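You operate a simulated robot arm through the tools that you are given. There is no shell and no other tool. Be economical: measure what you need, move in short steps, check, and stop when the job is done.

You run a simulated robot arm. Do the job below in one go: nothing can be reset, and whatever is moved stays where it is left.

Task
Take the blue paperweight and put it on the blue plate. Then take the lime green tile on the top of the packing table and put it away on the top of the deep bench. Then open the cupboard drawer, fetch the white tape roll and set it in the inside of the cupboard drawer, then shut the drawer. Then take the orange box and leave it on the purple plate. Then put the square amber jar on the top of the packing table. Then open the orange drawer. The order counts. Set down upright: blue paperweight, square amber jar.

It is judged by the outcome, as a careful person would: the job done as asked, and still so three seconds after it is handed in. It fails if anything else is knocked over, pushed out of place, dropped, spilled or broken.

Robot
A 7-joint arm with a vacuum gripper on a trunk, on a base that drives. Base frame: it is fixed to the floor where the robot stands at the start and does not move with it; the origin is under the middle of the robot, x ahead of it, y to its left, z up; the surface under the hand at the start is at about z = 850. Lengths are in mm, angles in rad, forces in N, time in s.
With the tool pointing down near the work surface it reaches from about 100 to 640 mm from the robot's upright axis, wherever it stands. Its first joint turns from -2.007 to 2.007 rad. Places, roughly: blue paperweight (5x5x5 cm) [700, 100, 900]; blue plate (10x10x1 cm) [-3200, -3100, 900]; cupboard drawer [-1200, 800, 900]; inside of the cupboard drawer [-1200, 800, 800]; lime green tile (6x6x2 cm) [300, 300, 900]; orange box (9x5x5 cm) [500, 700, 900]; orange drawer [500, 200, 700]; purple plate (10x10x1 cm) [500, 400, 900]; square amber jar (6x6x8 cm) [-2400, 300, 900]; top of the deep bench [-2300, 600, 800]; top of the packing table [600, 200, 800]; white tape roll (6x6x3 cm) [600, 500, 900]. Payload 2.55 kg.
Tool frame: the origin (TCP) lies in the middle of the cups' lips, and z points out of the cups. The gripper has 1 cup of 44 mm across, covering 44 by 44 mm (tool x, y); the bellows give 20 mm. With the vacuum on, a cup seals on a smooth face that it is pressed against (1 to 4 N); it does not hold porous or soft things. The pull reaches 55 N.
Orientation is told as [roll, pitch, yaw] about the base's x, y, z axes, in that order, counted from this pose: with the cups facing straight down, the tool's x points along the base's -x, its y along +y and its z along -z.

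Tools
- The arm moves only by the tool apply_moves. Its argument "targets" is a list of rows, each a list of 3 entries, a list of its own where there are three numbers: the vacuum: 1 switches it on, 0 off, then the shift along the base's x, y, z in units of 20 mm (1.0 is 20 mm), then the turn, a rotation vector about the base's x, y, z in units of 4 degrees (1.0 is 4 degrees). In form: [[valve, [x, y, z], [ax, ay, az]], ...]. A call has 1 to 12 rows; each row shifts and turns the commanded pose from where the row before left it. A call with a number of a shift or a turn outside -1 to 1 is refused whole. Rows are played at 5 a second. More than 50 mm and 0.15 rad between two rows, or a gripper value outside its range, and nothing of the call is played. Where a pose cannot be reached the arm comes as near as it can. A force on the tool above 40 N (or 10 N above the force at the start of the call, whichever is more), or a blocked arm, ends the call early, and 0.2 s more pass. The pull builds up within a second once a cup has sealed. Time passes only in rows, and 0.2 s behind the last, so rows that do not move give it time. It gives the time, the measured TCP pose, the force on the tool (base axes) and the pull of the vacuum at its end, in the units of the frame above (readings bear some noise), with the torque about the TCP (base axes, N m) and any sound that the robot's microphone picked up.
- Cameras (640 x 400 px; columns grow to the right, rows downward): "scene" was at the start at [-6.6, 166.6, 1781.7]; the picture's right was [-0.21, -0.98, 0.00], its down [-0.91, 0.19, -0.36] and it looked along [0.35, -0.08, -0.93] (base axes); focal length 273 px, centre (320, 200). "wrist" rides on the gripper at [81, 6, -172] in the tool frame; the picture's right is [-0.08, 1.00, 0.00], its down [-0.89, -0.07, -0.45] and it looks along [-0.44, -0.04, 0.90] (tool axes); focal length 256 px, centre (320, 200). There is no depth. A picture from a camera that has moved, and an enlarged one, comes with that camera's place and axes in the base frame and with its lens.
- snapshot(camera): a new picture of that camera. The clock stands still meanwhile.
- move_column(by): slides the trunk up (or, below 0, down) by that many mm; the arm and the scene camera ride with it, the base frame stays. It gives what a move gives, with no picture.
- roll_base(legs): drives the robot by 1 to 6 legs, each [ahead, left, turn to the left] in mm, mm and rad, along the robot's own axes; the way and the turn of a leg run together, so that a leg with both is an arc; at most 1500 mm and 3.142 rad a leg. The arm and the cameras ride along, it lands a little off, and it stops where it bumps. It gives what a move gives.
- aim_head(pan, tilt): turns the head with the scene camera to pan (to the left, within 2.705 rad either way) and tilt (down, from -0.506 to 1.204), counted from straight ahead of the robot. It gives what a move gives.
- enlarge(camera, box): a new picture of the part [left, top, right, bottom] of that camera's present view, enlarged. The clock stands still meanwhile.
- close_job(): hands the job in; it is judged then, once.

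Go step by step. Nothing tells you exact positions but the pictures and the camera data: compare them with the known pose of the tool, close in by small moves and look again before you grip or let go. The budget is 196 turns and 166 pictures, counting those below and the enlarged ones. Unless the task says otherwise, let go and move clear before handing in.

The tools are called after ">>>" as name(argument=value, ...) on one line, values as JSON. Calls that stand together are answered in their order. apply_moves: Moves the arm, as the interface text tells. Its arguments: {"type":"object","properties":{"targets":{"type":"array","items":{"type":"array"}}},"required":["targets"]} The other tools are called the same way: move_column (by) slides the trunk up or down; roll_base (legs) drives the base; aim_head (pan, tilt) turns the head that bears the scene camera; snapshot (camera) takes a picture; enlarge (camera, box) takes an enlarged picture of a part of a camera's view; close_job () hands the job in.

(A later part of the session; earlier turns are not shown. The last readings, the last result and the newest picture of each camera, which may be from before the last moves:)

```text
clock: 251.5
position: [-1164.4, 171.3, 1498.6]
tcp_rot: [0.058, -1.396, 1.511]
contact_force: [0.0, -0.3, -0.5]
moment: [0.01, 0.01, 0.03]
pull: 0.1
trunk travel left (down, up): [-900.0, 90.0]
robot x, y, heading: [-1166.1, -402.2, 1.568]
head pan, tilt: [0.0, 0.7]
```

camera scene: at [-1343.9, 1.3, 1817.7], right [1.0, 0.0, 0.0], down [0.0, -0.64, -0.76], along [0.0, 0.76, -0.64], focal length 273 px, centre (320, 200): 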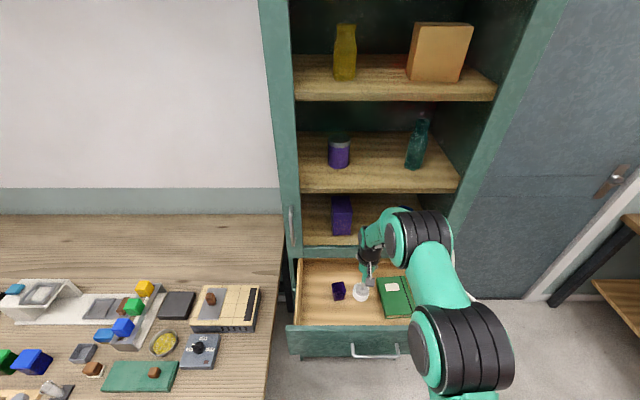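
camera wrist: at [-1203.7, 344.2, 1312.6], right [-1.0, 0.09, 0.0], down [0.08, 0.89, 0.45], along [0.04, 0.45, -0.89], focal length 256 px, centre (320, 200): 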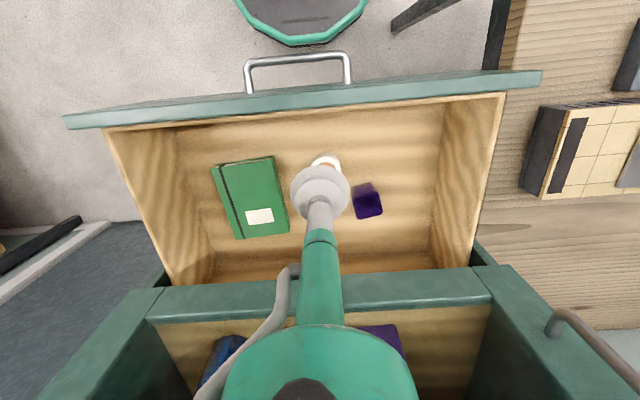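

>>> apply_moves(targets=[[0, [0, 0, 0], [1, 0, 0]], [0, [0, 0, 0], [1, 0, 0]]])

>>> move_column(by=-400)

>>> move_column(by=-132)

>>> roll_base(legs=[[160, 0, 0]])

>>> snapshot(camera="wrist")

```text
clock: 252.1
position: [-1164.9, 172.4, 1498.2]
tcp_rot: [0.295, -1.536, 1.278]
contact_force: [-0.6, 0.2, -0.6]
moment: [-0.02, -0.03, 0.01]
pull: 0.0
trunk travel left (down, up): [-900.0, 90.0]
robot x, y, heading: [-1165.9, -404.1, 1.569]
head pan, tilt: [0.0, 0.7]
```

```text
clock: 255.9
position: [-1165.1, 172.1, 1099.4]
tcp_rot: [0.283, -1.537, 1.287]
contact_force: [-0.3, 0.0, -0.4]
moment: [0.01, 0.01, 0.0]
pull: 0.1
trunk travel left (down, up): [-500.0, 490.0]
robot x, y, heading: [-1165.3, -403.5, 1.565]
head pan, tilt: [0.0, 0.7]
```

```text
clock: 257.5
position: [-1164.5, 173.3, 966.7]
tcp_rot: [0.286, -1.536, 1.284]
contact_force: [-0.4, 0.4, 0.0]
moment: [-0.01, -0.03, 0.02]
pull: 0.1
trunk travel left (down, up): [-368.0, 622.0]
robot x, y, heading: [-1169.9, -400.8, 1.566]
head pan, tilt: [0.0, 0.7]
```

```text
clock: 258.9
position: [-1164.3, 331.6, 967.3]
tcp_rot: [0.283, -1.535, 1.291]
contact_force: [0.1, -0.6, -0.1]
moment: [0.01, 0.0, 0.03]
pull: 0.0
trunk travel left (down, up): [-368.0, 622.0]
robot x, y, heading: [-1163.7, -241.8, 1.573]
head pan, tilt: [0.0, 0.7]
```

```text
108 pictures are left
camera wrist: at [-1173.4, 155.5, 892.4], right [-1.0, 0.0, 0.09], down [0.08, -0.41, 0.91], along [0.04, 0.91, 0.41], focal length 256 px, centre (320, 200)
```

wrist: 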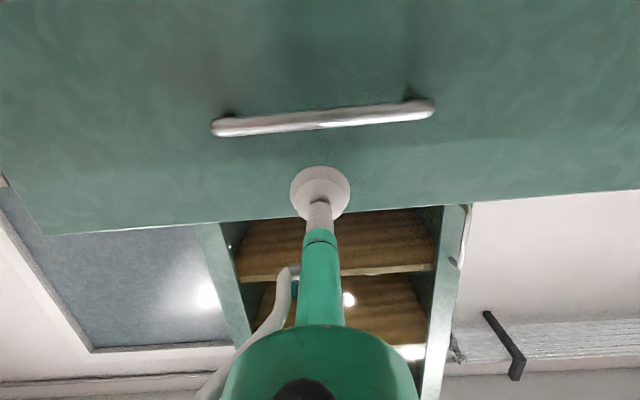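

>>> roll_base(legs=[[100, 0, 0], [100, 0, 0], [60, 0, 0]])

```text
clock: 261.4
position: [-1166.7, 592.4, 966.4]
tcp_rot: [0.282, -1.535, 1.291]
contact_force: [0.3, -1.1, 0.8]
moment: [0.04, 0.02, 0.05]
pull: 0.0
trunk travel left (down, up): [-368.0, 622.0]
robot x, y, heading: [-1166.7, 22.1, 1.572]
head pan, tilt: [0.0, 0.7]
```

>>> roll_base(legs=[[15, 0, 0]])

>>> apply_moves(targets=[[0, [0, 0.3, 0], [0, 0, 0]], [0, [0, 0.3, 0], [0, 0, 0]], [0, [0, 0.3, 0], [0, 0, 0]], [0, [0, 0.2, 0], [0, 0, 0]]])

>>> snapshot(camera="scene")

```text
clock: 262.2
position: [-1165.6, 606.4, 968.0]
tcp_rot: [0.285, -1.536, 1.29]
contact_force: [0.8, -0.9, -0.7]
moment: [0.02, 0.01, 0.01]
pull: 0.1
trunk travel left (down, up): [-368.0, 622.0]
robot x, y, heading: [-1168.9, 31.5, 1.568]
head pan, tilt: [0.0, 0.7]
```

```text
clock: 263.2
position: [-1165.1, 628.1, 967.2]
tcp_rot: [0.286, -1.538, 1.289]
contact_force: [0.5, -2.4, -0.4]
moment: [0.03, 0.02, 0.03]
pull: 0.1
trunk travel left (down, up): [-368.0, 622.0]
robot x, y, heading: [-1166.3, 33.1, 1.572]
head pan, tilt: [0.0, 0.7]
```

```text
107 pictures are left
camera scene: at [-1344.0, 59.7, 1285.7], right [1.0, 0.0, 0.0], down [0.0, -0.64, -0.77], along [0.0, 0.77, -0.64], focal length 273 px, centre (320, 200)
```

scene: 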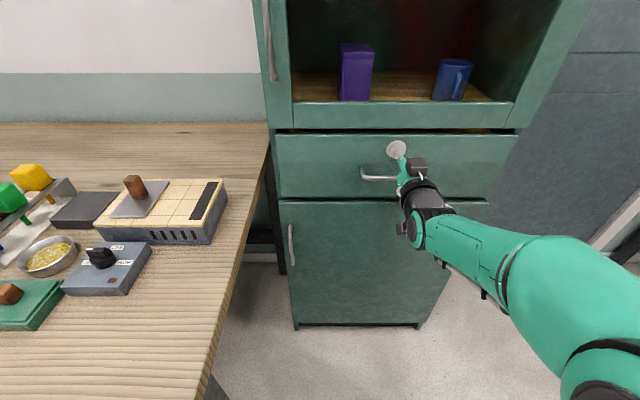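

>>> apply_moves(targets=[[0, [0, 0.25, 0], [0, 0, 0]], [0, [0, 0.25, 0], [0, 0, 0]], [0, [0, 0.25, 0], [0, 0, 0]], [0, [0, 0.25, 0], [0, 0, 0]]])

>>> enlarge(camera="scene", box=[260, 80, 540, 220])

```text
clock: 264.1
position: [-1164.5, 640.3, 966.3]
tcp_rot: [0.274, -1.535, 1.297]
contact_force: [-0.7, -28.6, 2.0]
moment: [-0.05, 0.08, 0.01]
pull: 0.1
trunk travel left (down, up): [-368.0, 622.0]
robot x, y, heading: [-1167.8, 31.9, 1.569]
head pan, tilt: [0.0, 0.7]
stopped in row 4: the force on the tool passed its limit at 46 N (the readings are from after the stop); the commanded pose is now the measured one
```

```text
2.29 times, centred on (400, 150) of scene
camera zoom: at [-1344.0, 54.0, 1285.9], right [1.0, 0.0, 0.0], down [0.0, -0.64, -0.77], along [0.0, 0.77, -0.64], focal length 624 px, centre (137, 314)
```

zoom: 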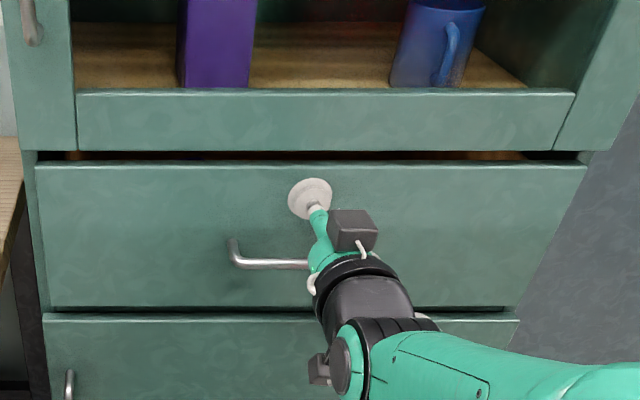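

Drawer is fully shut against its stop. Back off, raise the trunk and restore the vertical tool.

>>> roll_base(legs=[[-450, 0, 0]])

>>> move_column(by=400)

>>> move_column(by=132)

>>> snapshot(camera="scene")

>>> apply_moves(targets=[[0, [0, -0.4, 0], [-1, 0, 0]], [0, [0, -0.4, 0], [-1, 0, 0]], [0, [0, -0.4, 0], [-1, 0, 0]], [0, [0, -0.4, 0], [-1, 0, 0]], [0, [0, -0.4, 0], [-1, 0, 0]], [0, [0, -0.4, -0.3], [-1, 0, 0]], [0, [0, -0.4, -0.5], [-1, 0, 0]], [0, [0, -0.4, -0.8], [-1, 0, 0]], [0, [0, -0.4, -0.8], [-1, 0, 0]], [0, [0, -0.6, -1], [-1, 0, 0]], [0, [0, -0.6, -1], [-1, 0, 0]], [0, [0, -0.6, -1], [-1, 0, 0]]])

>>> apply_moves(targets=[[0, [0, -0.8, -1], [-1, 0, 0]], [0, [0, -0.8, -1], [-1, 0, 0]], [0, [0, -0.8, -1], [-1, 0, 0]], [0, [0, -0.8, -1], [-1, 0, 0]], [0, [0, -0.8, -1], [-1, 0, 0]], [0, [0, -0.8, -1], [-1, 0, 0]], [0, [0, -0.8, -1], [-1, 0, 0]], [0, [0, -0.8, -1], [-1, 0, 0]], [0, [0, -0.8, -1], [-1, 0, 0]], [0, [0, -0.8, -1], [-0.9, 0, 0]]])

```text
clock: 266.8
position: [-1162.0, 194.6, 963.3]
tcp_rot: [0.24, -1.528, 1.321]
contact_force: [0.2, 0.1, -0.5]
moment: [-0.03, -0.01, -0.01]
pull: 0.0
trunk travel left (down, up): [-368.0, 622.0]
robot x, y, heading: [-1170.1, -413.8, 1.557]
head pan, tilt: [0.0, 0.7]
```

```text
clock: 270.7
position: [-1160.8, 195.0, 1363.3]
tcp_rot: [0.237, -1.529, 1.323]
contact_force: [-0.2, 0.5, -0.5]
moment: [0.01, 0.01, 0.0]
pull: 0.2
trunk travel left (down, up): [-768.0, 222.0]
robot x, y, heading: [-1169.5, -416.4, 1.561]
head pan, tilt: [0.0, 0.7]
```

```text
clock: 272.3
position: [-1161.8, 195.1, 1495.6]
tcp_rot: [0.236, -1.529, 1.322]
contact_force: [-0.6, -0.7, -1.2]
moment: [0.01, 0.0, 0.02]
pull: 0.1
trunk travel left (down, up): [-900.0, 90.0]
robot x, y, heading: [-1169.8, -418.3, 1.552]
head pan, tilt: [0.0, 0.7]
```

```text
105 pictures are left
camera scene: at [-1347.0, -387.5, 1817.6], right [1.0, -0.01, 0.0], down [-0.01, -0.64, -0.76], along [0.01, 0.76, -0.64], focal length 273 px, centre (320, 200)
```

scene: 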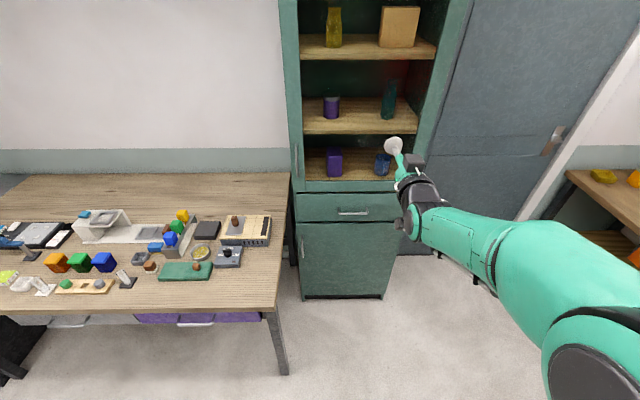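

```text
clock: 274.9
position: [-1160.5, 84.7, 1386.7]
tcp_rot: [-0.002, -0.692, 1.557]
contact_force: [-0.7, 0.8, -0.1]
moment: [0.0, 0.01, 0.0]
pull: 0.1
trunk travel left (down, up): [-900.0, 90.0]
robot x, y, heading: [-1170.7, -413.9, 1.555]
head pan, tilt: [0.0, 0.7]
```

```text
clock: 277.1
position: [-1162.5, -72.5, 1185.3]
tcp_rot: [-0.01, -0.001, 1.561]
contact_force: [0.1, 0.3, -0.3]
moment: [-0.05, 0.01, 0.01]
pull: 0.1
trunk travel left (down, up): [-900.0, 90.0]
robot x, y, heading: [-1165.3, -416.3, 1.555]
head pan, tilt: [0.0, 0.7]
```

Drawer shut, tool vertical. Back to the packing table for the orange box.

>>> apply_moves(targets=[[0, [0, 0, -1], [0, 0.14, 0]], [0, [0, 0, -1], [0, 0, 0]]])

>>> roll_base(legs=[[0, 0, -1.556], [1180, 830, 0]])

>>> snapshot(camera="wrist")

```text
clock: 277.7
position: [-1162.3, -73.4, 1146.3]
tcp_rot: [0.0, 0.001, 1.56]
contact_force: [0.2, -0.8, 0.0]
moment: [0.0, 0.0, 0.02]
pull: 0.1
trunk travel left (down, up): [-900.0, 90.0]
robot x, y, heading: [-1170.0, -415.6, 1.553]
head pan, tilt: [0.0, 0.7]
```

```text
clock: 288.7
position: [366.7, 400.0, 1148.2]
tcp_rot: [0.001, 0.001, -0.002]
contact_force: [0.1, -0.2, 0.4]
moment: [0.02, 0.07, -0.01]
pull: 0.1
trunk travel left (down, up): [-900.0, 90.0]
robot x, y, heading: [21.9, 406.6, -0.006]
head pan, tilt: [0.0, 0.7]
```

```text
104 pictures are left
camera wrist: at [284.2, 405.1, 1319.8], right [0.08, 1.0, 0.0], down [0.89, -0.07, 0.45], along [0.44, -0.04, -0.9], focal length 256 px, centre (320, 200)
```

wrist: 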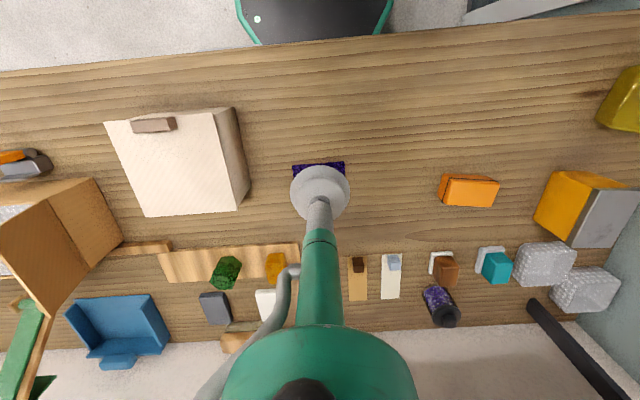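

>>> enlarge(camera="wrist", box=[420, 150, 520, 230])

```text
5.00 times, centred on (470, 190) of wrist
camera zoom: at [284.2, 405.1, 1319.8], right [0.08, 1.0, 0.0], down [0.89, -0.07, 0.45], along [0.44, -0.04, -0.9], focal length 1280 px, centre (-430, 250)
```

zoom: 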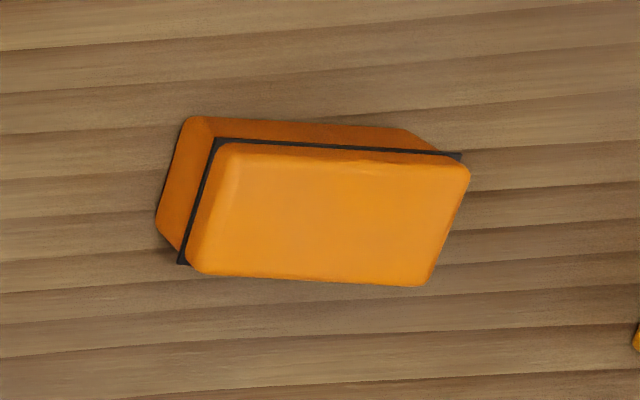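

Orange box top centre near (497, 661). Moving over it.

>>> apply_moves(targets=[[0, [0.465, 0.932, 0], [0, 0, 0]], [0, [0.465, 0.932, 0], [0, 0, 0]], [0, [0.465, 0.932, 0], [0, 0, 0]], [0, [0.465, 0.932, 0], [0, 0, 0]], [0, [0.465, 0.932, 0], [0, 0, 0]], [0, [0.465, 0.932, 0], [0, 0, 0]], [0, [0.465, 0.932, 0], [0, 0, 0]], [0, [0.465, 0.932, 0], [0, 0, 0]], [0, [0.465, 0.932, 0], [0, 0, 0]], [0, [0.465, 0.932, -0.6], [0, 0, 0]], [0, [0.465, 0.932, -1], [0, 0, 0]], [0, [0.465, 0.932, -1], [0, 0, 0]]])

>>> apply_moves(targets=[[0, [0.465, 0.932, -1], [0, 0, 0]], [0, [0.465, 0.932, -1], [0, 0, 0]], [0, [0, 0, -1], [0, 0, 0]], [0, [0, 0, -1], [0, 0, 0]]])

>>> enlarge(camera="wrist", box=[220, 80, 420, 220])

```text
clock: 291.3
position: [479.6, 623.4, 1094.6]
tcp_rot: [-0.003, -0.001, -0.005]
contact_force: [-0.1, 0.6, 0.3]
moment: [0.01, -0.01, 0.01]
pull: 0.0
trunk travel left (down, up): [-900.0, 90.0]
robot x, y, heading: [21.6, 402.3, -0.006]
head pan, tilt: [0.0, 0.7]
```

```text
clock: 292.3
position: [495.9, 661.7, 1015.6]
tcp_rot: [-0.001, 0.001, -0.006]
contact_force: [0.1, 0.3, 0.5]
moment: [0.01, 0.0, -0.01]
pull: 0.0
trunk travel left (down, up): [-900.0, 90.0]
robot x, y, heading: [23.6, 406.1, -0.01]
head pan, tilt: [0.0, 0.7]
```

```text
2.86 times, centred on (320, 150) of wrist
camera zoom: at [414.0, 667.3, 1187.4], right [0.08, 1.0, 0.0], down [0.89, -0.07, 0.45], along [0.44, -0.04, -0.9], focal length 731 px, centre (320, 343)
```

zoom: 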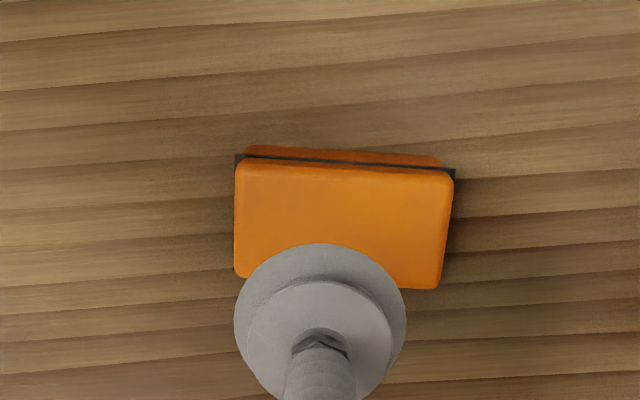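

>>> apply_moves(targets=[[0, [0.45, 0.27, -1], [0, 0, 0]], [0, [0, 0, -1], [0, 0, 0]], [0, [0, 0, -1], [0, 0, 0]], [0, [0, 0, -1], [0, 0, 0]], [0, [0, 0, -1], [0, 0, 0]], [1, [0, 0, -0.5], [0, 0, 0]], [1, [0, 0, -0.3], [0, 0, 0]], [1, [0, 0, 0], [0, 0, 0]]])

```text
clock: 294.1
position: [505.0, 666.7, 899.1]
tcp_rot: [-0.001, 0.0, -0.004]
contact_force: [-0.1, 0.3, 0.0]
moment: [-0.04, 0.01, -0.01]
pull: 54.7
trunk travel left (down, up): [-900.0, 90.0]
robot x, y, heading: [21.3, 404.0, -0.011]
head pan, tilt: [0.0, 0.7]
```

Sealed. Lift and go towards the purple plate, stopping short to measure it.

>>> apply_moves(targets=[[1, [0, 0, 0.5], [0, 0, 0]], [1, [0, 0, 1], [0, 0, 0]], [1, [0, 0, 1], [0, 0, 0]], [1, [0, 0, 1], [0, 0, 0]], [1, [0, 0, 1], [0, 0, 0]], [1, [0, 0, 1], [0, 0, 0]], [1, [0, 0, 1], [0, 0, 0]], [1, [0, -1, 0.5], [0, 0, 0]], [1, [0, -1, 0], [0, 0, 0]], [1, [0, -1, 0], [0, 0, 0]], [1, [0, -1, 0], [0, 0, 0]], [1, [0, -1, 0], [0, 0, 0]]])

>>> snapshot(camera="wrist")

```text
clock: 296.7
position: [505.6, 564.7, 1037.9]
tcp_rot: [0.0, 0.0, -0.003]
contact_force: [-0.7, 0.3, -1.6]
moment: [-0.03, -0.03, -0.03]
pull: 54.6
trunk travel left (down, up): [-900.0, 90.0]
robot x, y, heading: [21.0, 402.9, -0.008]
head pan, tilt: [0.0, 0.7]
```

```text
101 pictures are left
camera wrist: at [422.8, 569.8, 1210.8], right [0.08, 1.0, 0.0], down [0.89, -0.07, 0.45], along [0.44, -0.04, -0.9], focal length 256 px, centre (320, 200)
```

wrist: 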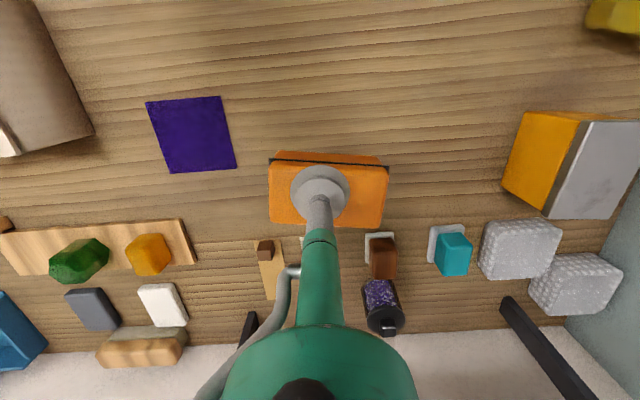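

Plate centre ≈ (484, 387). Move over it with an 8° straightening turn, then lower.

>>> apply_moves(targets=[[1, [-0.12, -0.99, 0], [0, 0, 0.7]], [1, [-0.12, -0.99, 0], [0, 0, 0.7]], [1, [-0.12, -0.99, 0], [0, 0, 0.7]], [1, [-0.12, -0.99, 0], [0, 0, 0]], [1, [-0.12, -0.99, 0], [0, 0, 0]], [1, [-0.12, -0.99, 0], [0, 0, 0]], [1, [-0.12, -0.99, 0], [0, 0, 0]], [1, [-0.12, -0.99, 0], [0, 0, 0]], [1, [-0.12, -0.99, 0], [0, 0, 0]], [1, [0, 0, -1], [0, 0, 0]], [1, [0, 0, -1], [0, 0, 0]]])

>>> snapshot(camera="wrist")

>>> aim_head(pan=0.0, tilt=0.9)

>>> snapshot(camera="scene")

```text
clock: 299.1
position: [485.6, 385.8, 998.6]
tcp_rot: [0.001, -0.001, 0.141]
contact_force: [0.7, 0.8, -1.1]
moment: [0.0, -0.04, -0.02]
pull: 54.9
trunk travel left (down, up): [-900.0, 90.0]
robot x, y, heading: [23.1, 402.7, -0.006]
head pan, tilt: [0.0, 0.7]
```

```text
100 pictures are left
camera wrist: at [402.2, 380.0, 1172.1], right [-0.06, 1.0, 0.0], down [0.89, 0.06, 0.45], along [0.45, 0.03, -0.89], focal length 256 px, centre (320, 200)
```

wrist: 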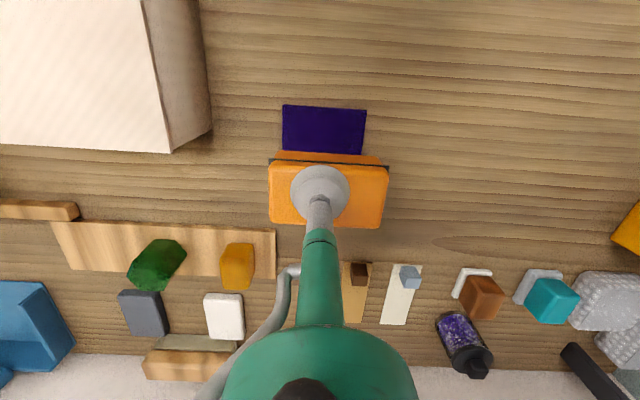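

```text
clock: 299.8
position: [484.5, 387.4, 1000.1]
tcp_rot: [-0.001, 0.001, 0.144]
contact_force: [0.0, 0.0, -2.0]
moment: [-0.03, -0.04, 0.0]
pull: 55.4
trunk travel left (down, up): [-900.0, 90.0]
robot x, y, heading: [23.9, 406.0, -0.007]
head pan, tilt: [0.0, 0.901]
```

```text
99 pictures are left
camera scene: at [38.1, 581.9, 1801.6], right [-0.01, -1.0, 0.0], down [-0.78, 0.01, -0.62], along [0.62, 0.0, -0.78], focal length 273 px, centre (320, 200)
```

scene: 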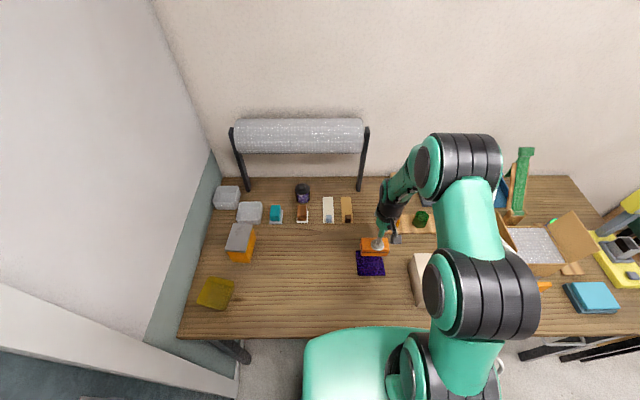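

>>> apply_moves(targets=[[1, [0.15, 0.05, -1], [0, 0, 0]], [1, [0, 0, -1], [0, 0, 0]], [1, [0, 0, -1], [0, 0, 0]], [1, [0, 0, -1], [0, 0, 0]], [1, [0, 0, -0.2], [0, 0, 0]], [1, [0, 0, 0], [0, 0, 0]]])

>>> snapshot(camera="wrist")

```text
clock: 301.2
position: [487.8, 386.2, 915.0]
tcp_rot: [0.002, 0.0, 0.143]
contact_force: [0.1, 0.1, -0.7]
moment: [0.0, 0.01, -0.04]
pull: 54.9
trunk travel left (down, up): [-900.0, 90.0]
robot x, y, heading: [22.3, 399.2, -0.007]
head pan, tilt: [0.0, 0.901]
```

```text
98 pictures are left
camera wrist: at [404.9, 381.1, 1087.6], right [-0.06, 1.0, 0.0], down [0.89, 0.06, 0.45], along [0.45, 0.03, -0.9], focal length 256 px, centre (320, 200)
```

wrist: 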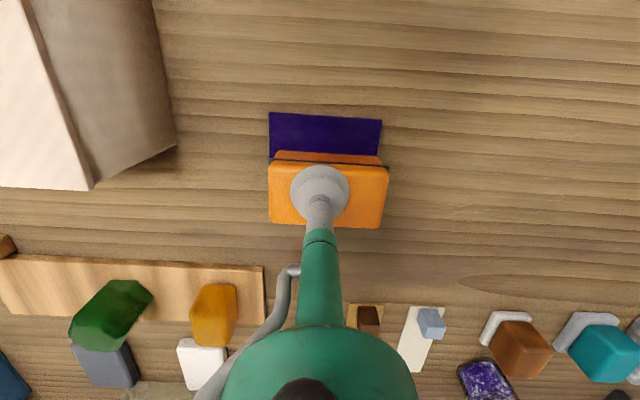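

>>> apply_moves(targets=[[1, [-0.3, 0, -0.1], [0, 0, 0]], [1, [0, 0, -0.1], [0, 0, 0]], [1, [0, 0, -0.1], [0, 0, 0]], [1, [0, 0, -0.1], [0, 0, 0]], [1, [0, 0, 0], [0, 0, 0]]])

```text
clock: 302.4
position: [480.7, 387.4, 907.9]
tcp_rot: [0.0, -0.001, 0.143]
contact_force: [0.1, -0.5, -0.9]
moment: [-0.02, 0.01, 0.01]
pull: 54.9
trunk travel left (down, up): [-900.0, 90.0]
robot x, y, heading: [20.5, 405.3, -0.007]
head pan, tilt: [0.0, 0.901]
```

>>> apply_moves(targets=[[1, [0, 0, -0.1], [0, 0, 0]], [1, [0, 0, -0.1], [0, 0, 0]], [1, [0, 0, -0.1], [0, 0, 0]], [1, [0, 0, -0.1], [0, 0, 0]], [1, [0, 0, 0], [0, 0, 0]]])

```text
clock: 303.6
position: [481.4, 387.6, 900.8]
tcp_rot: [0.0, -0.003, 0.14]
contact_force: [-2.5, -0.2, 12.8]
moment: [0.15, -0.06, -0.01]
pull: 54.6
trunk travel left (down, up): [-900.0, 90.0]
robot x, y, heading: [23.5, 403.3, -0.001]
head pan, tilt: [0.0, 0.901]
```

Contact. Release, rise, and turn the tool back.

>>> apply_moves(targets=[[0, [0, 0, 0], [0, 0, 0]], [0, [0, 0, 0], [0, 0, 0]], [0, [0, 0, 0.2], [0, 0, 0]], [0, [0, 0, 0.4], [0, 0, 0]], [0, [0, 0, 1], [0, 0, 0]], [0, [0, 0, 1], [0, 0, -0.7]], [0, [0, 0, 1], [0, 0, -0.7]], [0, [0, 0, 1], [0, 0, -0.7]], [0, [0, 0, 1], [0, 0, 0]], [0, [0, 0, 1], [0, 0, 0]], [0, [-1, 0, 1], [0, 0, 0]], [0, [-1, 0, 1], [0, 0, 0]]])

>>> snapshot(camera="wrist")

>>> snapshot(camera="scene")

```text
clock: 306.2
position: [438.1, 387.8, 1072.9]
tcp_rot: [0.001, 0.0, -0.004]
contact_force: [-0.1, 0.2, 0.0]
moment: [0.0, -0.04, -0.01]
pull: 0.1
trunk travel left (down, up): [-900.0, 90.0]
robot x, y, heading: [23.2, 404.4, -0.01]
head pan, tilt: [0.0, 0.901]
```

```text
97 pictures are left
camera wrist: at [355.8, 393.3, 1245.2], right [0.08, 1.0, 0.0], down [0.89, -0.07, 0.45], along [0.45, -0.04, -0.89], focal length 256 px, centre (320, 200)
```

wrist: 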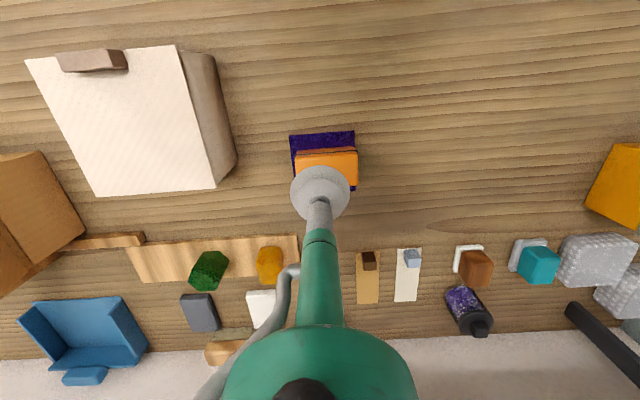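

```text
96 pictures are left
camera scene: at [36.5, 581.8, 1801.5], right [-0.01, -1.0, 0.0], down [-0.78, 0.01, -0.62], along [0.62, 0.0, -0.78], focal length 273 px, centre (320, 200)
```

scene: 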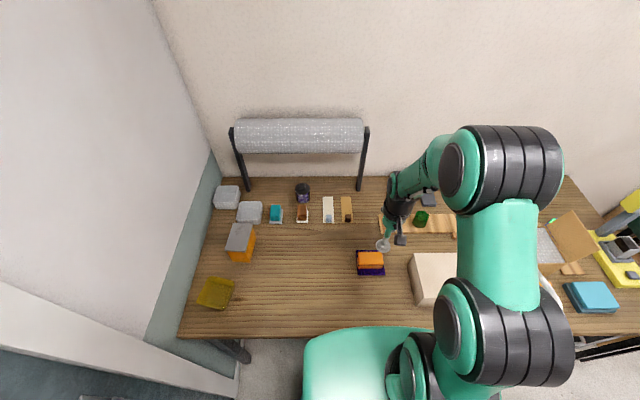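

Orange box sits on the purple plate. Now to the deep bench for the amber jar.

>>> roll_base(legs=[[-1150, -780, 0], [0, 0, 1.577], [0, 1300, 0]])

>>> snapshot(camera="wrist")

```text
clock: 323.1
position: [-2411.5, 32.6, 1072.6]
tcp_rot: [0.001, -0.001, 1.586]
contact_force: [-0.3, 0.1, -0.1]
moment: [0.01, -0.03, -0.02]
pull: 0.0
trunk travel left (down, up): [-900.0, 90.0]
robot x, y, heading: [-2418.5, -386.6, 1.582]
head pan, tilt: [0.0, 0.901]
```

```text
95 pictures are left
camera wrist: at [-2417.7, -49.5, 1244.7], right [-1.0, 0.06, 0.0], down [0.06, 0.89, 0.45], along [0.03, 0.45, -0.9], focal length 256 px, centre (320, 200)
```

wrist: 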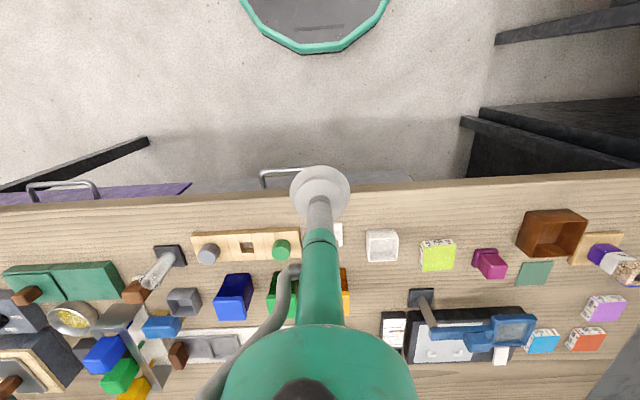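

>>> roll_base(legs=[[210, 0, -0.012]])

>>> snapshot(camera="wrist")

```text
clock: 324.7
position: [-2407.6, 247.3, 1072.6]
tcp_rot: [0.0, -0.001, 1.576]
contact_force: [0.0, -0.2, 0.0]
moment: [-0.01, -0.02, -0.03]
pull: 0.1
trunk travel left (down, up): [-900.0, 90.0]
robot x, y, heading: [-2421.1, -170.6, 1.573]
head pan, tilt: [0.0, 0.901]
```

```text
94 pictures are left
camera wrist: at [-2415.2, 163.9, 1244.6], right [-1.0, 0.07, 0.0], down [0.07, 0.89, 0.45], along [0.03, 0.44, -0.9], focal length 256 px, centre (320, 200)
```

wrist: 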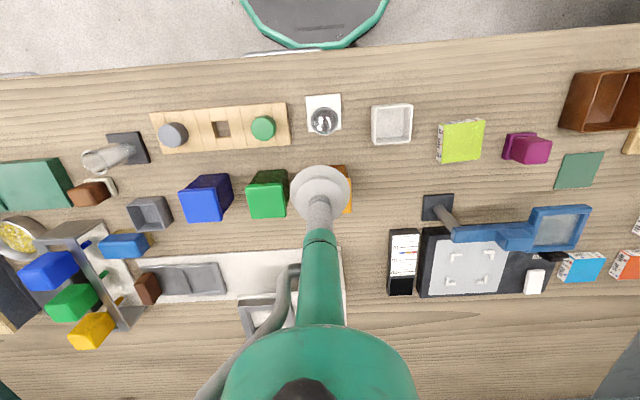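

>>> apply_moves(targets=[[0, [-0.15, 0.9, 0], [0, 0, 0]], [0, [-0.15, 0.9, 0], [0, 0, 0]], [0, [-0.15, 0.9, 0], [0, 0, 0]], [0, [-0.15, 0.8, -1], [0, 0, 0]], [0, [0, 0, -1], [0, 0, 0]]])

>>> enlarge(camera="wrist", box=[220, 80, 420, 220])

```text
clock: 325.9
position: [-2419.5, 317.5, 1030.8]
tcp_rot: [0.0, -0.001, 1.575]
contact_force: [-0.5, -0.1, 0.0]
moment: [0.01, -0.01, 0.01]
pull: 0.2
trunk travel left (down, up): [-900.0, 90.0]
robot x, y, heading: [-2418.6, -170.3, 1.573]
head pan, tilt: [0.0, 0.901]
```

```text
2.86 times, centred on (320, 150) of wrist
camera zoom: at [-2427.2, 235.8, 1204.2], right [-1.0, 0.07, 0.0], down [0.07, 0.89, 0.45], along [0.03, 0.45, -0.89], focal length 731 px, centre (320, 343)
```

zoom: 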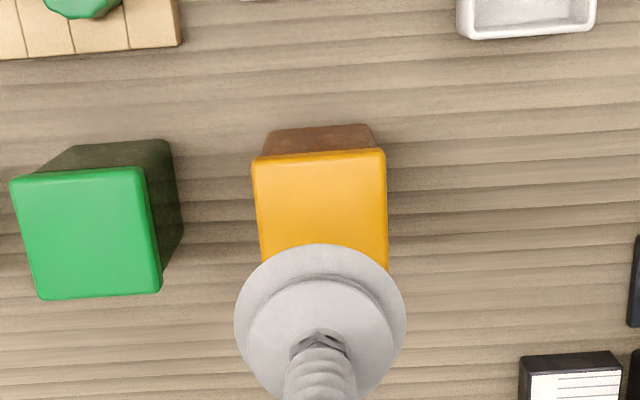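

>>> apply_moves(targets=[[0, [-0.17, 0.22, -1], [0, 0, 0]], [0, [0, 0, -1], [0, 0, 0]], [0, [0, 0, -1], [0, 0, 0]], [0, [0, 0, -1], [0, 0, 0]], [1, [0, 0, -0.7], [0, 0, 0]], [1, [0, 0, -0.3], [0, 0, 0]], [1, [0, 0, -0.2], [0, 0, 0]], [1, [0, 0, 0], [0, 0, 0]]])

```text
clock: 327.7
position: [-2424.0, 320.7, 928.0]
tcp_rot: [-0.001, -0.002, 1.576]
contact_force: [0.1, 0.9, -0.2]
moment: [-0.05, 0.02, 0.0]
pull: 54.8
trunk travel left (down, up): [-900.0, 90.0]
robot x, y, heading: [-2417.4, -173.9, 1.571]
head pan, tilt: [0.0, 0.901]
```

Sealed on the jar. Lift and check that the whole jar comes.

>>> apply_moves(targets=[[1, [0, 0, 0.3], [0, 0, 0]], [1, [0, 0, 0.5], [0, 0, 0]], [1, [0, 0, 1], [0, 0, 0]], [1, [0, 0, 1], [0, 0, 0]], [1, [0, 0, 1], [0, 0, 0]], [1, [0, 0, 1], [0, 0, 0]], [1, [0, 0, 1], [0, 0, 0]], [1, [0, 0, 1], [0, 0, 0]], [1, [0, 0, 1], [0, 0, 0]], [1, [0, 0, 1], [0, 0, 0]], [1, [0, -1, 1], [0, 0, 0]], [1, [0, -1, 1], [0, 0, 0]]])

>>> aim_head(pan=-0.2, tilt=0.8)

>>> snapshot(camera="scene")

>>> snapshot(camera="wrist")

```text
clock: 330.3
position: [-2422.5, 279.0, 1142.6]
tcp_rot: [0.001, 0.0, 1.576]
contact_force: [-1.0, -0.8, -2.8]
moment: [-0.04, -0.02, 0.0]
pull: 54.6
trunk travel left (down, up): [-900.0, 90.0]
robot x, y, heading: [-2421.8, -176.0, 1.574]
head pan, tilt: [0.0, 0.901]
```

```text
clock: 331.1
position: [-2422.7, 280.8, 1143.1]
tcp_rot: [0.0, 0.0, 1.575]
contact_force: [-0.3, -0.1, -2.2]
moment: [-0.02, -0.02, 0.01]
pull: 54.9
trunk travel left (down, up): [-900.0, 90.0]
robot x, y, heading: [-2418.2, -169.3, 1.574]
head pan, tilt: [-0.201, 0.799]
```

```text
92 pictures are left
camera scene: at [-2581.9, -150.9, 1809.4], right [0.98, -0.2, 0.0], down [-0.14, -0.7, -0.7], along [0.14, 0.68, -0.72], focal length 273 px, centre (320, 200)
```

scene: 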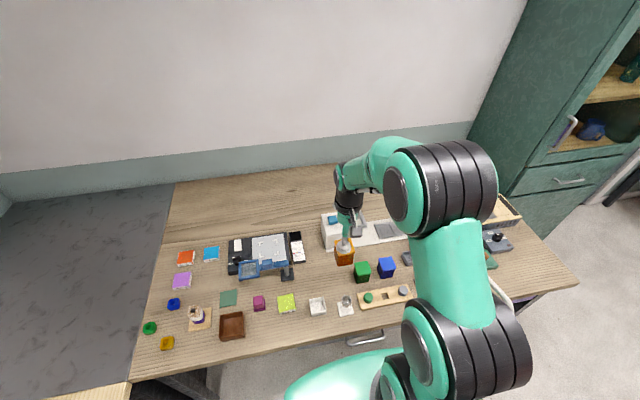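

```text
91 pictures are left
camera wrist: at [-2430.7, 198.7, 1315.8], right [-1.0, 0.07, 0.0], down [0.07, 0.89, 0.45], along [0.03, 0.44, -0.9], focal length 256 px, centre (320, 200)
```

wrist: 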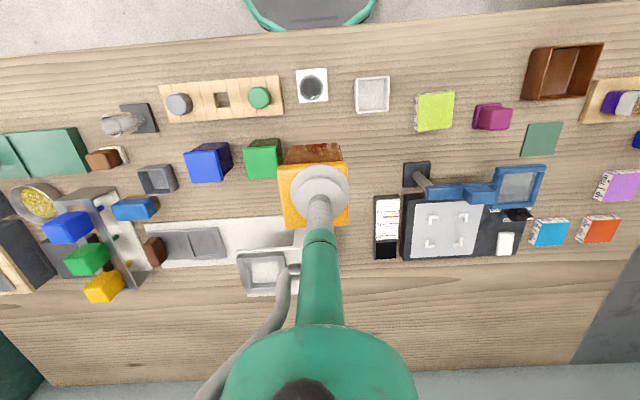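

Whole jar is held. Driving back to the packing table.

>>> apply_moves(targets=[[1, [0, -1, 0], [0, 0, 0]], [1, [0, -1, 0], [0, 0, 0]], [1, [0, -1, 0], [0, 0, 0]], [1, [0, -1, 0], [0, 0, 0]], [1, [0, -1, 0], [0, 0, 0]]])

>>> roll_base(legs=[[-210, 0, 0], [0, -1290, 0], [0, 0, -1.574], [1120, 830, 0]])

>>> snapshot(camera="wrist")

```text
clock: 332.2
position: [-2423.9, 179.4, 1145.1]
tcp_rot: [0.0, -0.002, 1.575]
contact_force: [-0.7, 0.1, -2.5]
moment: [-0.02, 0.03, 0.03]
pull: 55.1
trunk travel left (down, up): [-900.0, 90.0]
robot x, y, heading: [-2419.6, -170.7, 1.573]
head pan, tilt: [-0.201, 0.799]
```

```text
clock: 350.5
position: [367.2, 449.4, 1144.2]
tcp_rot: [0.002, 0.0, 0.009]
contact_force: [1.1, 0.3, -3.2]
moment: [0.01, 0.0, 0.0]
pull: 54.9
trunk travel left (down, up): [-900.0, 90.0]
robot x, y, heading: [15.6, 443.7, 0.005]
head pan, tilt: [-0.201, 0.799]
```

```text
90 pictures are left
camera wrist: at [284.5, 453.4, 1317.4], right [0.07, 1.0, 0.0], down [0.89, -0.06, 0.45], along [0.44, -0.03, -0.9], focal length 256 px, centre (320, 200)
```

wrist: 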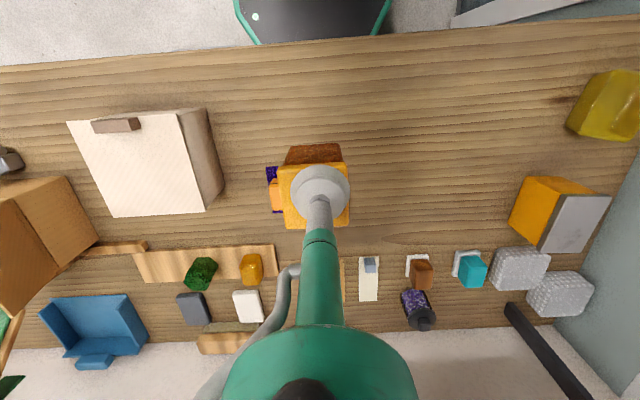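

Clear table at about (430, 580). Moving there and lowering.

>>> apply_moves(targets=[[1, [0.45, 0.935, 0], [0, 0, 0]], [1, [0.45, 0.935, 0], [0, 0, 0]], [1, [0.45, 0.935, 0], [0, 0, 0]], [1, [0.45, 0.935, 0], [0, 0, 0]], [1, [0.45, 0.935, 0], [0, 0, 0]], [1, [0.45, 0.935, 0], [0, 0, 0]], [1, [0.45, 0.935, 0], [0, 0, 0]], [1, [0, 0, -1], [0, 0, 0]], [1, [0, 0, -1], [0, 0, 0]], [1, [0, 0, -1], [0, 0, 0]], [1, [0, 0, -1], [0, 0, 0]], [1, [0, 0, -1], [0, 0, 0]]])

>>> apply_moves(targets=[[1, [0, 0, -1], [0, 0, 0]], [1, [0, 0, -1], [0, 0, 0]], [1, [0, 0, -1], [0, 0, 0]], [1, [0, 0, -1], [0, 0, 0]], [1, [0, 0, -0.9], [0, 0, 0]], [1, [0, 0, -0.2], [0, 0, 0]], [1, [0, 0, 0], [0, 0, 0]]])

>>> snapshot(camera="wrist")

```text
clock: 353.1
position: [429.3, 580.4, 1045.1]
tcp_rot: [0.0, -0.003, 0.008]
contact_force: [-0.2, -0.1, -3.4]
moment: [-0.01, -0.04, 0.01]
pull: 54.8
trunk travel left (down, up): [-900.0, 90.0]
robot x, y, heading: [17.5, 443.2, 0.009]
head pan, tilt: [-0.201, 0.799]
```

```text
clock: 354.7
position: [430.3, 578.6, 942.6]
tcp_rot: [0.001, -0.002, 0.008]
contact_force: [0.0, 0.3, -2.0]
moment: [0.0, -0.01, -0.01]
pull: 55.3
trunk travel left (down, up): [-900.0, 90.0]
robot x, y, heading: [13.4, 443.4, 0.007]
head pan, tilt: [-0.201, 0.799]
```

```text
89 pictures are left
camera wrist: at [347.7, 583.7, 1115.4], right [0.07, 1.0, 0.0], down [0.89, -0.06, 0.45], along [0.44, -0.03, -0.9], focal length 256 px, centre (320, 200)
```

wrist: 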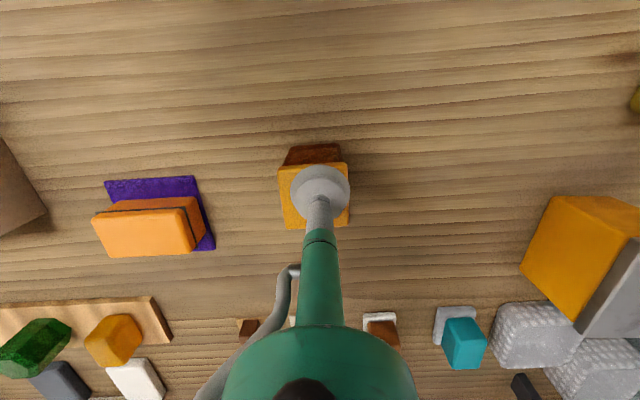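

>>> apply_moves(targets=[[1, [0, 0, -0.2], [0, 0, 0]], [1, [0, 0, -0.2], [0, 0, 0]], [1, [0, 0, -0.15], [0, 0, 0]], [1, [0, 0, -0.1], [0, 0, 0]], [1, [0, 0, -0.1], [0, 0, 0]], [1, [0, 0, 0], [0, 0, 0]]])

```text
clock: 356.1
position: [429.5, 579.3, 927.6]
tcp_rot: [-0.001, 0.002, 0.008]
contact_force: [-0.8, -0.1, -1.5]
moment: [-0.01, -0.03, 0.0]
pull: 55.1
trunk travel left (down, up): [-900.0, 90.0]
robot x, y, heading: [17.2, 441.4, 0.008]
head pan, tilt: [-0.201, 0.799]
```

>>> apply_moves(targets=[[1, [0, 0, -0.1], [0, 0, 0]], [1, [0, 0, -0.1], [0, 0, 0]], [1, [0, 0, -0.1], [0, 0, 0]], [1, [0, 0, 0], [0, 0, 0]]])

```text
clock: 357.1
position: [429.2, 580.6, 922.9]
tcp_rot: [-0.001, -0.004, 0.01]
contact_force: [-3.5, 0.0, 14.6]
moment: [-0.36, -0.14, -0.08]
pull: 54.7
trunk travel left (down, up): [-900.0, 90.0]
robot x, y, heading: [15.1, 444.7, 0.009]
head pan, tilt: [-0.201, 0.799]
```

Contact with the table. Release and rise.

>>> apply_moves(targets=[[0, [0, 0, 0], [0, 0, 0]], [0, [0, 0, 0], [0, 0, 0]], [0, [0, 0, 0.2], [0, 0, 0]], [0, [0, 0, 0.4], [0, 0, 0]], [0, [0, 0, 1], [0, 0, 0]], [0, [0, 0, 1], [0, 0, 0]], [0, [0, 0, 1], [0, 0, 0]], [0, [0, 0, 1], [0, 0, 0]], [0, [0, 0, 1], [0, 0, 0]], [0, [0, 0, 1], [0, 0, 0]], [0, [0, 0, 1], [0, 0, 0]], [0, [-1, 0, 1], [0, 0, 0]]])

>>> snapshot(camera="wrist")

>>> roll_base(legs=[[-800, -200, 0]])

>>> aim_head(pan=0.0, tilt=0.7)

>>> snapshot(camera="scene")

```text
clock: 359.7
position: [408.3, 578.8, 1094.4]
tcp_rot: [0.001, -0.001, 0.008]
contact_force: [-0.5, -0.1, 0.0]
moment: [0.0, -0.05, 0.05]
pull: 0.1
trunk travel left (down, up): [-900.0, 90.0]
robot x, y, heading: [16.5, 438.7, 0.007]
head pan, tilt: [-0.201, 0.799]
```

```text
88 pictures are left
camera wrist: at [326.7, 583.4, 1266.8], right [0.07, 1.0, 0.0], down [0.89, -0.06, 0.45], along [0.45, -0.03, -0.89], focal length 256 px, centre (320, 200)
```

wrist: 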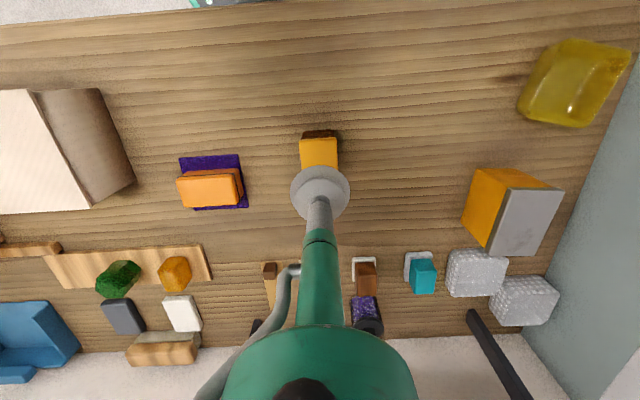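

```text
clock: 364.1
position: [-401.8, 372.9, 1093.0]
tcp_rot: [0.0, 0.002, 0.021]
contact_force: [0.5, 0.3, -0.3]
moment: [0.04, -0.03, 0.0]
pull: 0.0
trunk travel left (down, up): [-900.0, 90.0]
robot x, y, heading: [-795.0, 230.0, 0.019]
head pan, tilt: [-0.201, 0.799]
```

```text
clock: 364.9
position: [-400.5, 372.4, 1093.2]
tcp_rot: [0.0, 0.0, 0.022]
contact_force: [0.0, -0.2, 0.4]
moment: [0.01, 0.02, -0.02]
pull: 0.0
trunk travel left (down, up): [-900.0, 90.0]
robot x, y, heading: [-795.2, 229.8, 0.027]
head pan, tilt: [0.0, 0.7]
```

```text
87 pictures are left
camera scene: at [-774.0, 410.3, 1817.6], right [0.02, -1.0, 0.0], down [-0.64, -0.01, -0.76], along [0.76, 0.01, -0.64], focal length 273 px, centre (320, 200)
```

scene: 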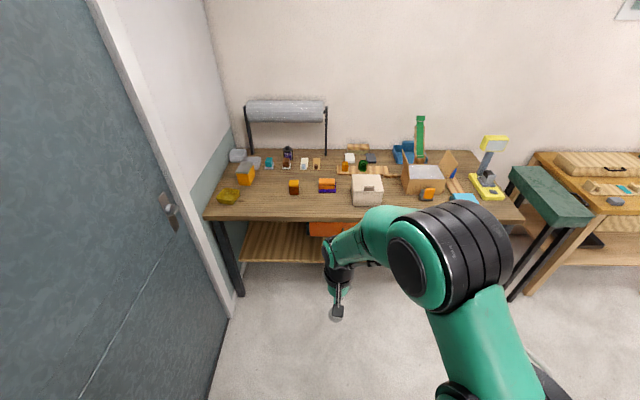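

Jar stands upright; the orange drawer front is visible under the table. I level the tool towards +x for the drawer.

>>> apply_moves(targets=[[0, [0.5, -0.7, 1], [0, 0, 0]], [0, [0.5, -0.7, 1], [0, 0, 0]], [0, [0.5, -0.7, 1], [0, 0, 0]], [0, [0.5, -0.7, 1], [0.027, -1, 0]], [0, [0.5, -0.7, 1], [0.027, -1, 0]], [0, [0.5, -0.7, 1], [0.027, -1, 0]], [0, [0.5, -0.7, 1], [0.027, -1, 0]], [0, [0.5, -0.7, 1], [0.027, -1, 0]], [0, [0.5, -0.7, 1], [0.027, -1, 0]], [0, [0.5, -0.7, 1], [0.027, -1, 0]], [0, [0.5, 0, 1], [0.027, -1, 0]], [0, [0.5, 0, 1], [0.027, -1, 0]]])

>>> apply_moves(targets=[[0, [0.5, 0, 1], [0.027, -1, 0]], [0, [0.5, 0, 1], [0.027, -1, 0]], [0, [0.5, 0, 1], [0.027, -1, 0]], [0, [0.5, 0, 1], [0.027, -1, 0]], [0, [0.5, 0, 1], [0.027, -1, 0]], [0, [0.5, 0, 1], [0.027, -1, 0]], [0, [0, 0, 1], [0.027, -1, 0]], [0, [0, 0, 1], [0.027, -1, 0]], [0, [0, 0, 0], [0.027, -1, 0]], [0, [0, 0, 0], [0.027, -1, 0]], [0, [0, 0, 0], [0.027, -1, 0]], [0, [0, 0, 0], [0.027, -1, 0]]])

>>> apply_moves(targets=[[0, [0, 0, 0], [0.027, -1, 0]], [0, [0, 0, 0], [0.01, -0.4, 0]]])

>>> move_column(by=-400)

>>> move_column(by=-300)

>>> snapshot(camera="scene")

>>> snapshot(camera="wrist")

```text
clock: 367.4
position: [-281.3, 229.1, 1335.5]
tcp_rot: [0.005, -0.629, 0.021]
contact_force: [0.4, 0.0, 0.1]
moment: [0.04, 0.0, 0.0]
pull: 0.1
trunk travel left (down, up): [-900.0, 90.0]
robot x, y, heading: [-790.4, 227.9, 0.023]
head pan, tilt: [0.0, 0.7]
```

```text
clock: 370.1
position: [-220.1, 215.9, 1491.9]
tcp_rot: [-0.04, -1.382, 0.007]
contact_force: [0.1, 0.2, -0.4]
moment: [0.0, 0.0, 0.03]
pull: 0.0
out of reach, approached as far as the arm can: row 9, 10
trunk travel left (down, up): [-900.0, 90.0]
robot x, y, heading: [-790.7, 231.7, 0.018]
head pan, tilt: [0.0, 0.7]
```

```text
clock: 370.6
position: [-220.5, 215.8, 1492.0]
tcp_rot: [-0.013, -1.481, -0.02]
contact_force: [0.4, 0.3, 0.2]
moment: [-0.05, -0.03, -0.01]
pull: 0.2
trunk travel left (down, up): [-900.0, 90.0]
robot x, y, heading: [-794.5, 233.8, 0.022]
head pan, tilt: [0.0, 0.7]
```

```text
clock: 374.5
position: [-219.3, 215.7, 1091.9]
tcp_rot: [-0.018, -1.479, -0.014]
contact_force: [0.0, 0.1, 0.6]
moment: [-0.01, 0.02, 0.02]
pull: 0.0
trunk travel left (down, up): [-500.0, 490.0]
robot x, y, heading: [-793.9, 232.3, 0.021]
head pan, tilt: [0.0, 0.7]
```

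```text
clock: 377.5
position: [-219.7, 215.4, 792.5]
tcp_rot: [-0.016, -1.481, -0.016]
contact_force: [-1.1, -0.3, -0.1]
moment: [-0.01, -0.01, -0.03]
pull: 0.1
trunk travel left (down, up): [-200.0, 790.0]
robot x, y, heading: [-795.9, 232.6, 0.022]
head pan, tilt: [0.0, 0.7]
```

```text
86 pictures are left
camera scene: at [-774.1, 410.3, 1117.7], right [0.02, -1.0, 0.0], down [-0.64, -0.01, -0.76], along [0.76, 0.01, -0.64], focal length 273 px, centre (320, 200)
```

scene: 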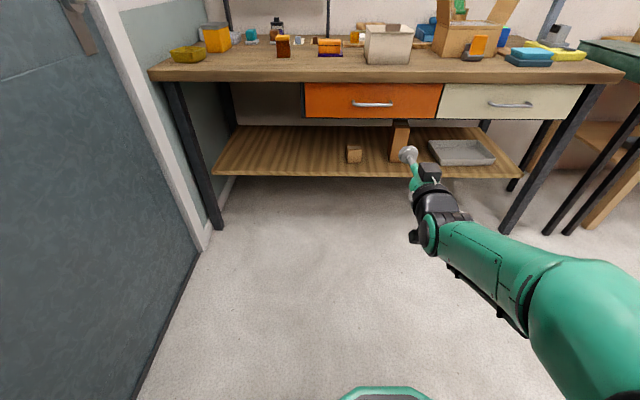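

```text
85 pictures are left
camera wrist: at [-400.5, 226.9, 727.5], right [0.04, 1.0, 0.08], down [-0.37, -0.06, 0.93], along [0.93, -0.06, 0.36], focal length 256 px, centre (320, 200)
```

wrist: 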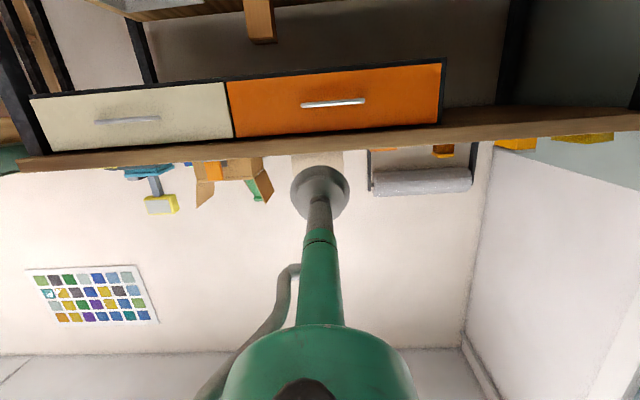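

Orange drawer front: y≈0–480, z≈670–807, handle at (235, 232, 735). I'll suck left of the handle at y≈358, z≈738. Lowering slightly and driving in.

>>> move_column(by=-54)

>>> roll_base(legs=[[0, 133, 0], [390, 0, 0]])

>>> snapshot(camera="wrist")

>>> snapshot(camera="scene")

```text
clock: 378.4
position: [-219.3, 215.6, 738.8]
tcp_rot: [-0.017, -1.48, -0.016]
contact_force: [-0.3, 0.4, 0.6]
moment: [0.0, -0.03, 0.02]
pull: 0.0
trunk travel left (down, up): [-146.0, 844.0]
robot x, y, heading: [-794.2, 230.9, 0.026]
head pan, tilt: [0.0, 0.7]
```

```text
clock: 379.8
position: [-216.1, 331.0, 737.2]
tcp_rot: [-0.02, -1.48, -0.019]
contact_force: [0.4, -0.7, -0.1]
moment: [-0.02, 0.01, 0.02]
pull: 0.2
trunk travel left (down, up): [-146.0, 844.0]
robot x, y, heading: [-786.1, 349.4, 0.006]
head pan, tilt: [0.0, 0.7]
stopped in leg 1: the robot was blocked; the commanded pose is now the measured one
```

```text
84 pictures are left
camera wrist: at [-396.0, 343.7, 673.3], right [0.05, 1.0, 0.08], down [-0.37, -0.05, 0.93], along [0.93, -0.07, 0.36], focal length 256 px, centre (320, 200)
```

wrist: 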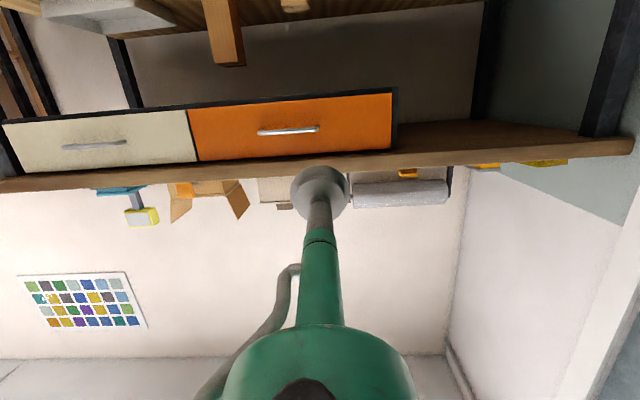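

```text
83 pictures are left
camera scene: at [-767.9, 530.1, 1063.7], right [0.01, -1.0, 0.0], down [-0.64, -0.01, -0.76], along [0.76, 0.01, -0.64], focal length 273 px, centre (320, 200)
```

scene: 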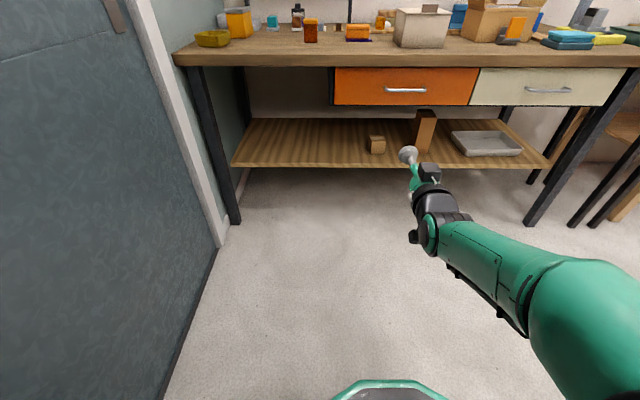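

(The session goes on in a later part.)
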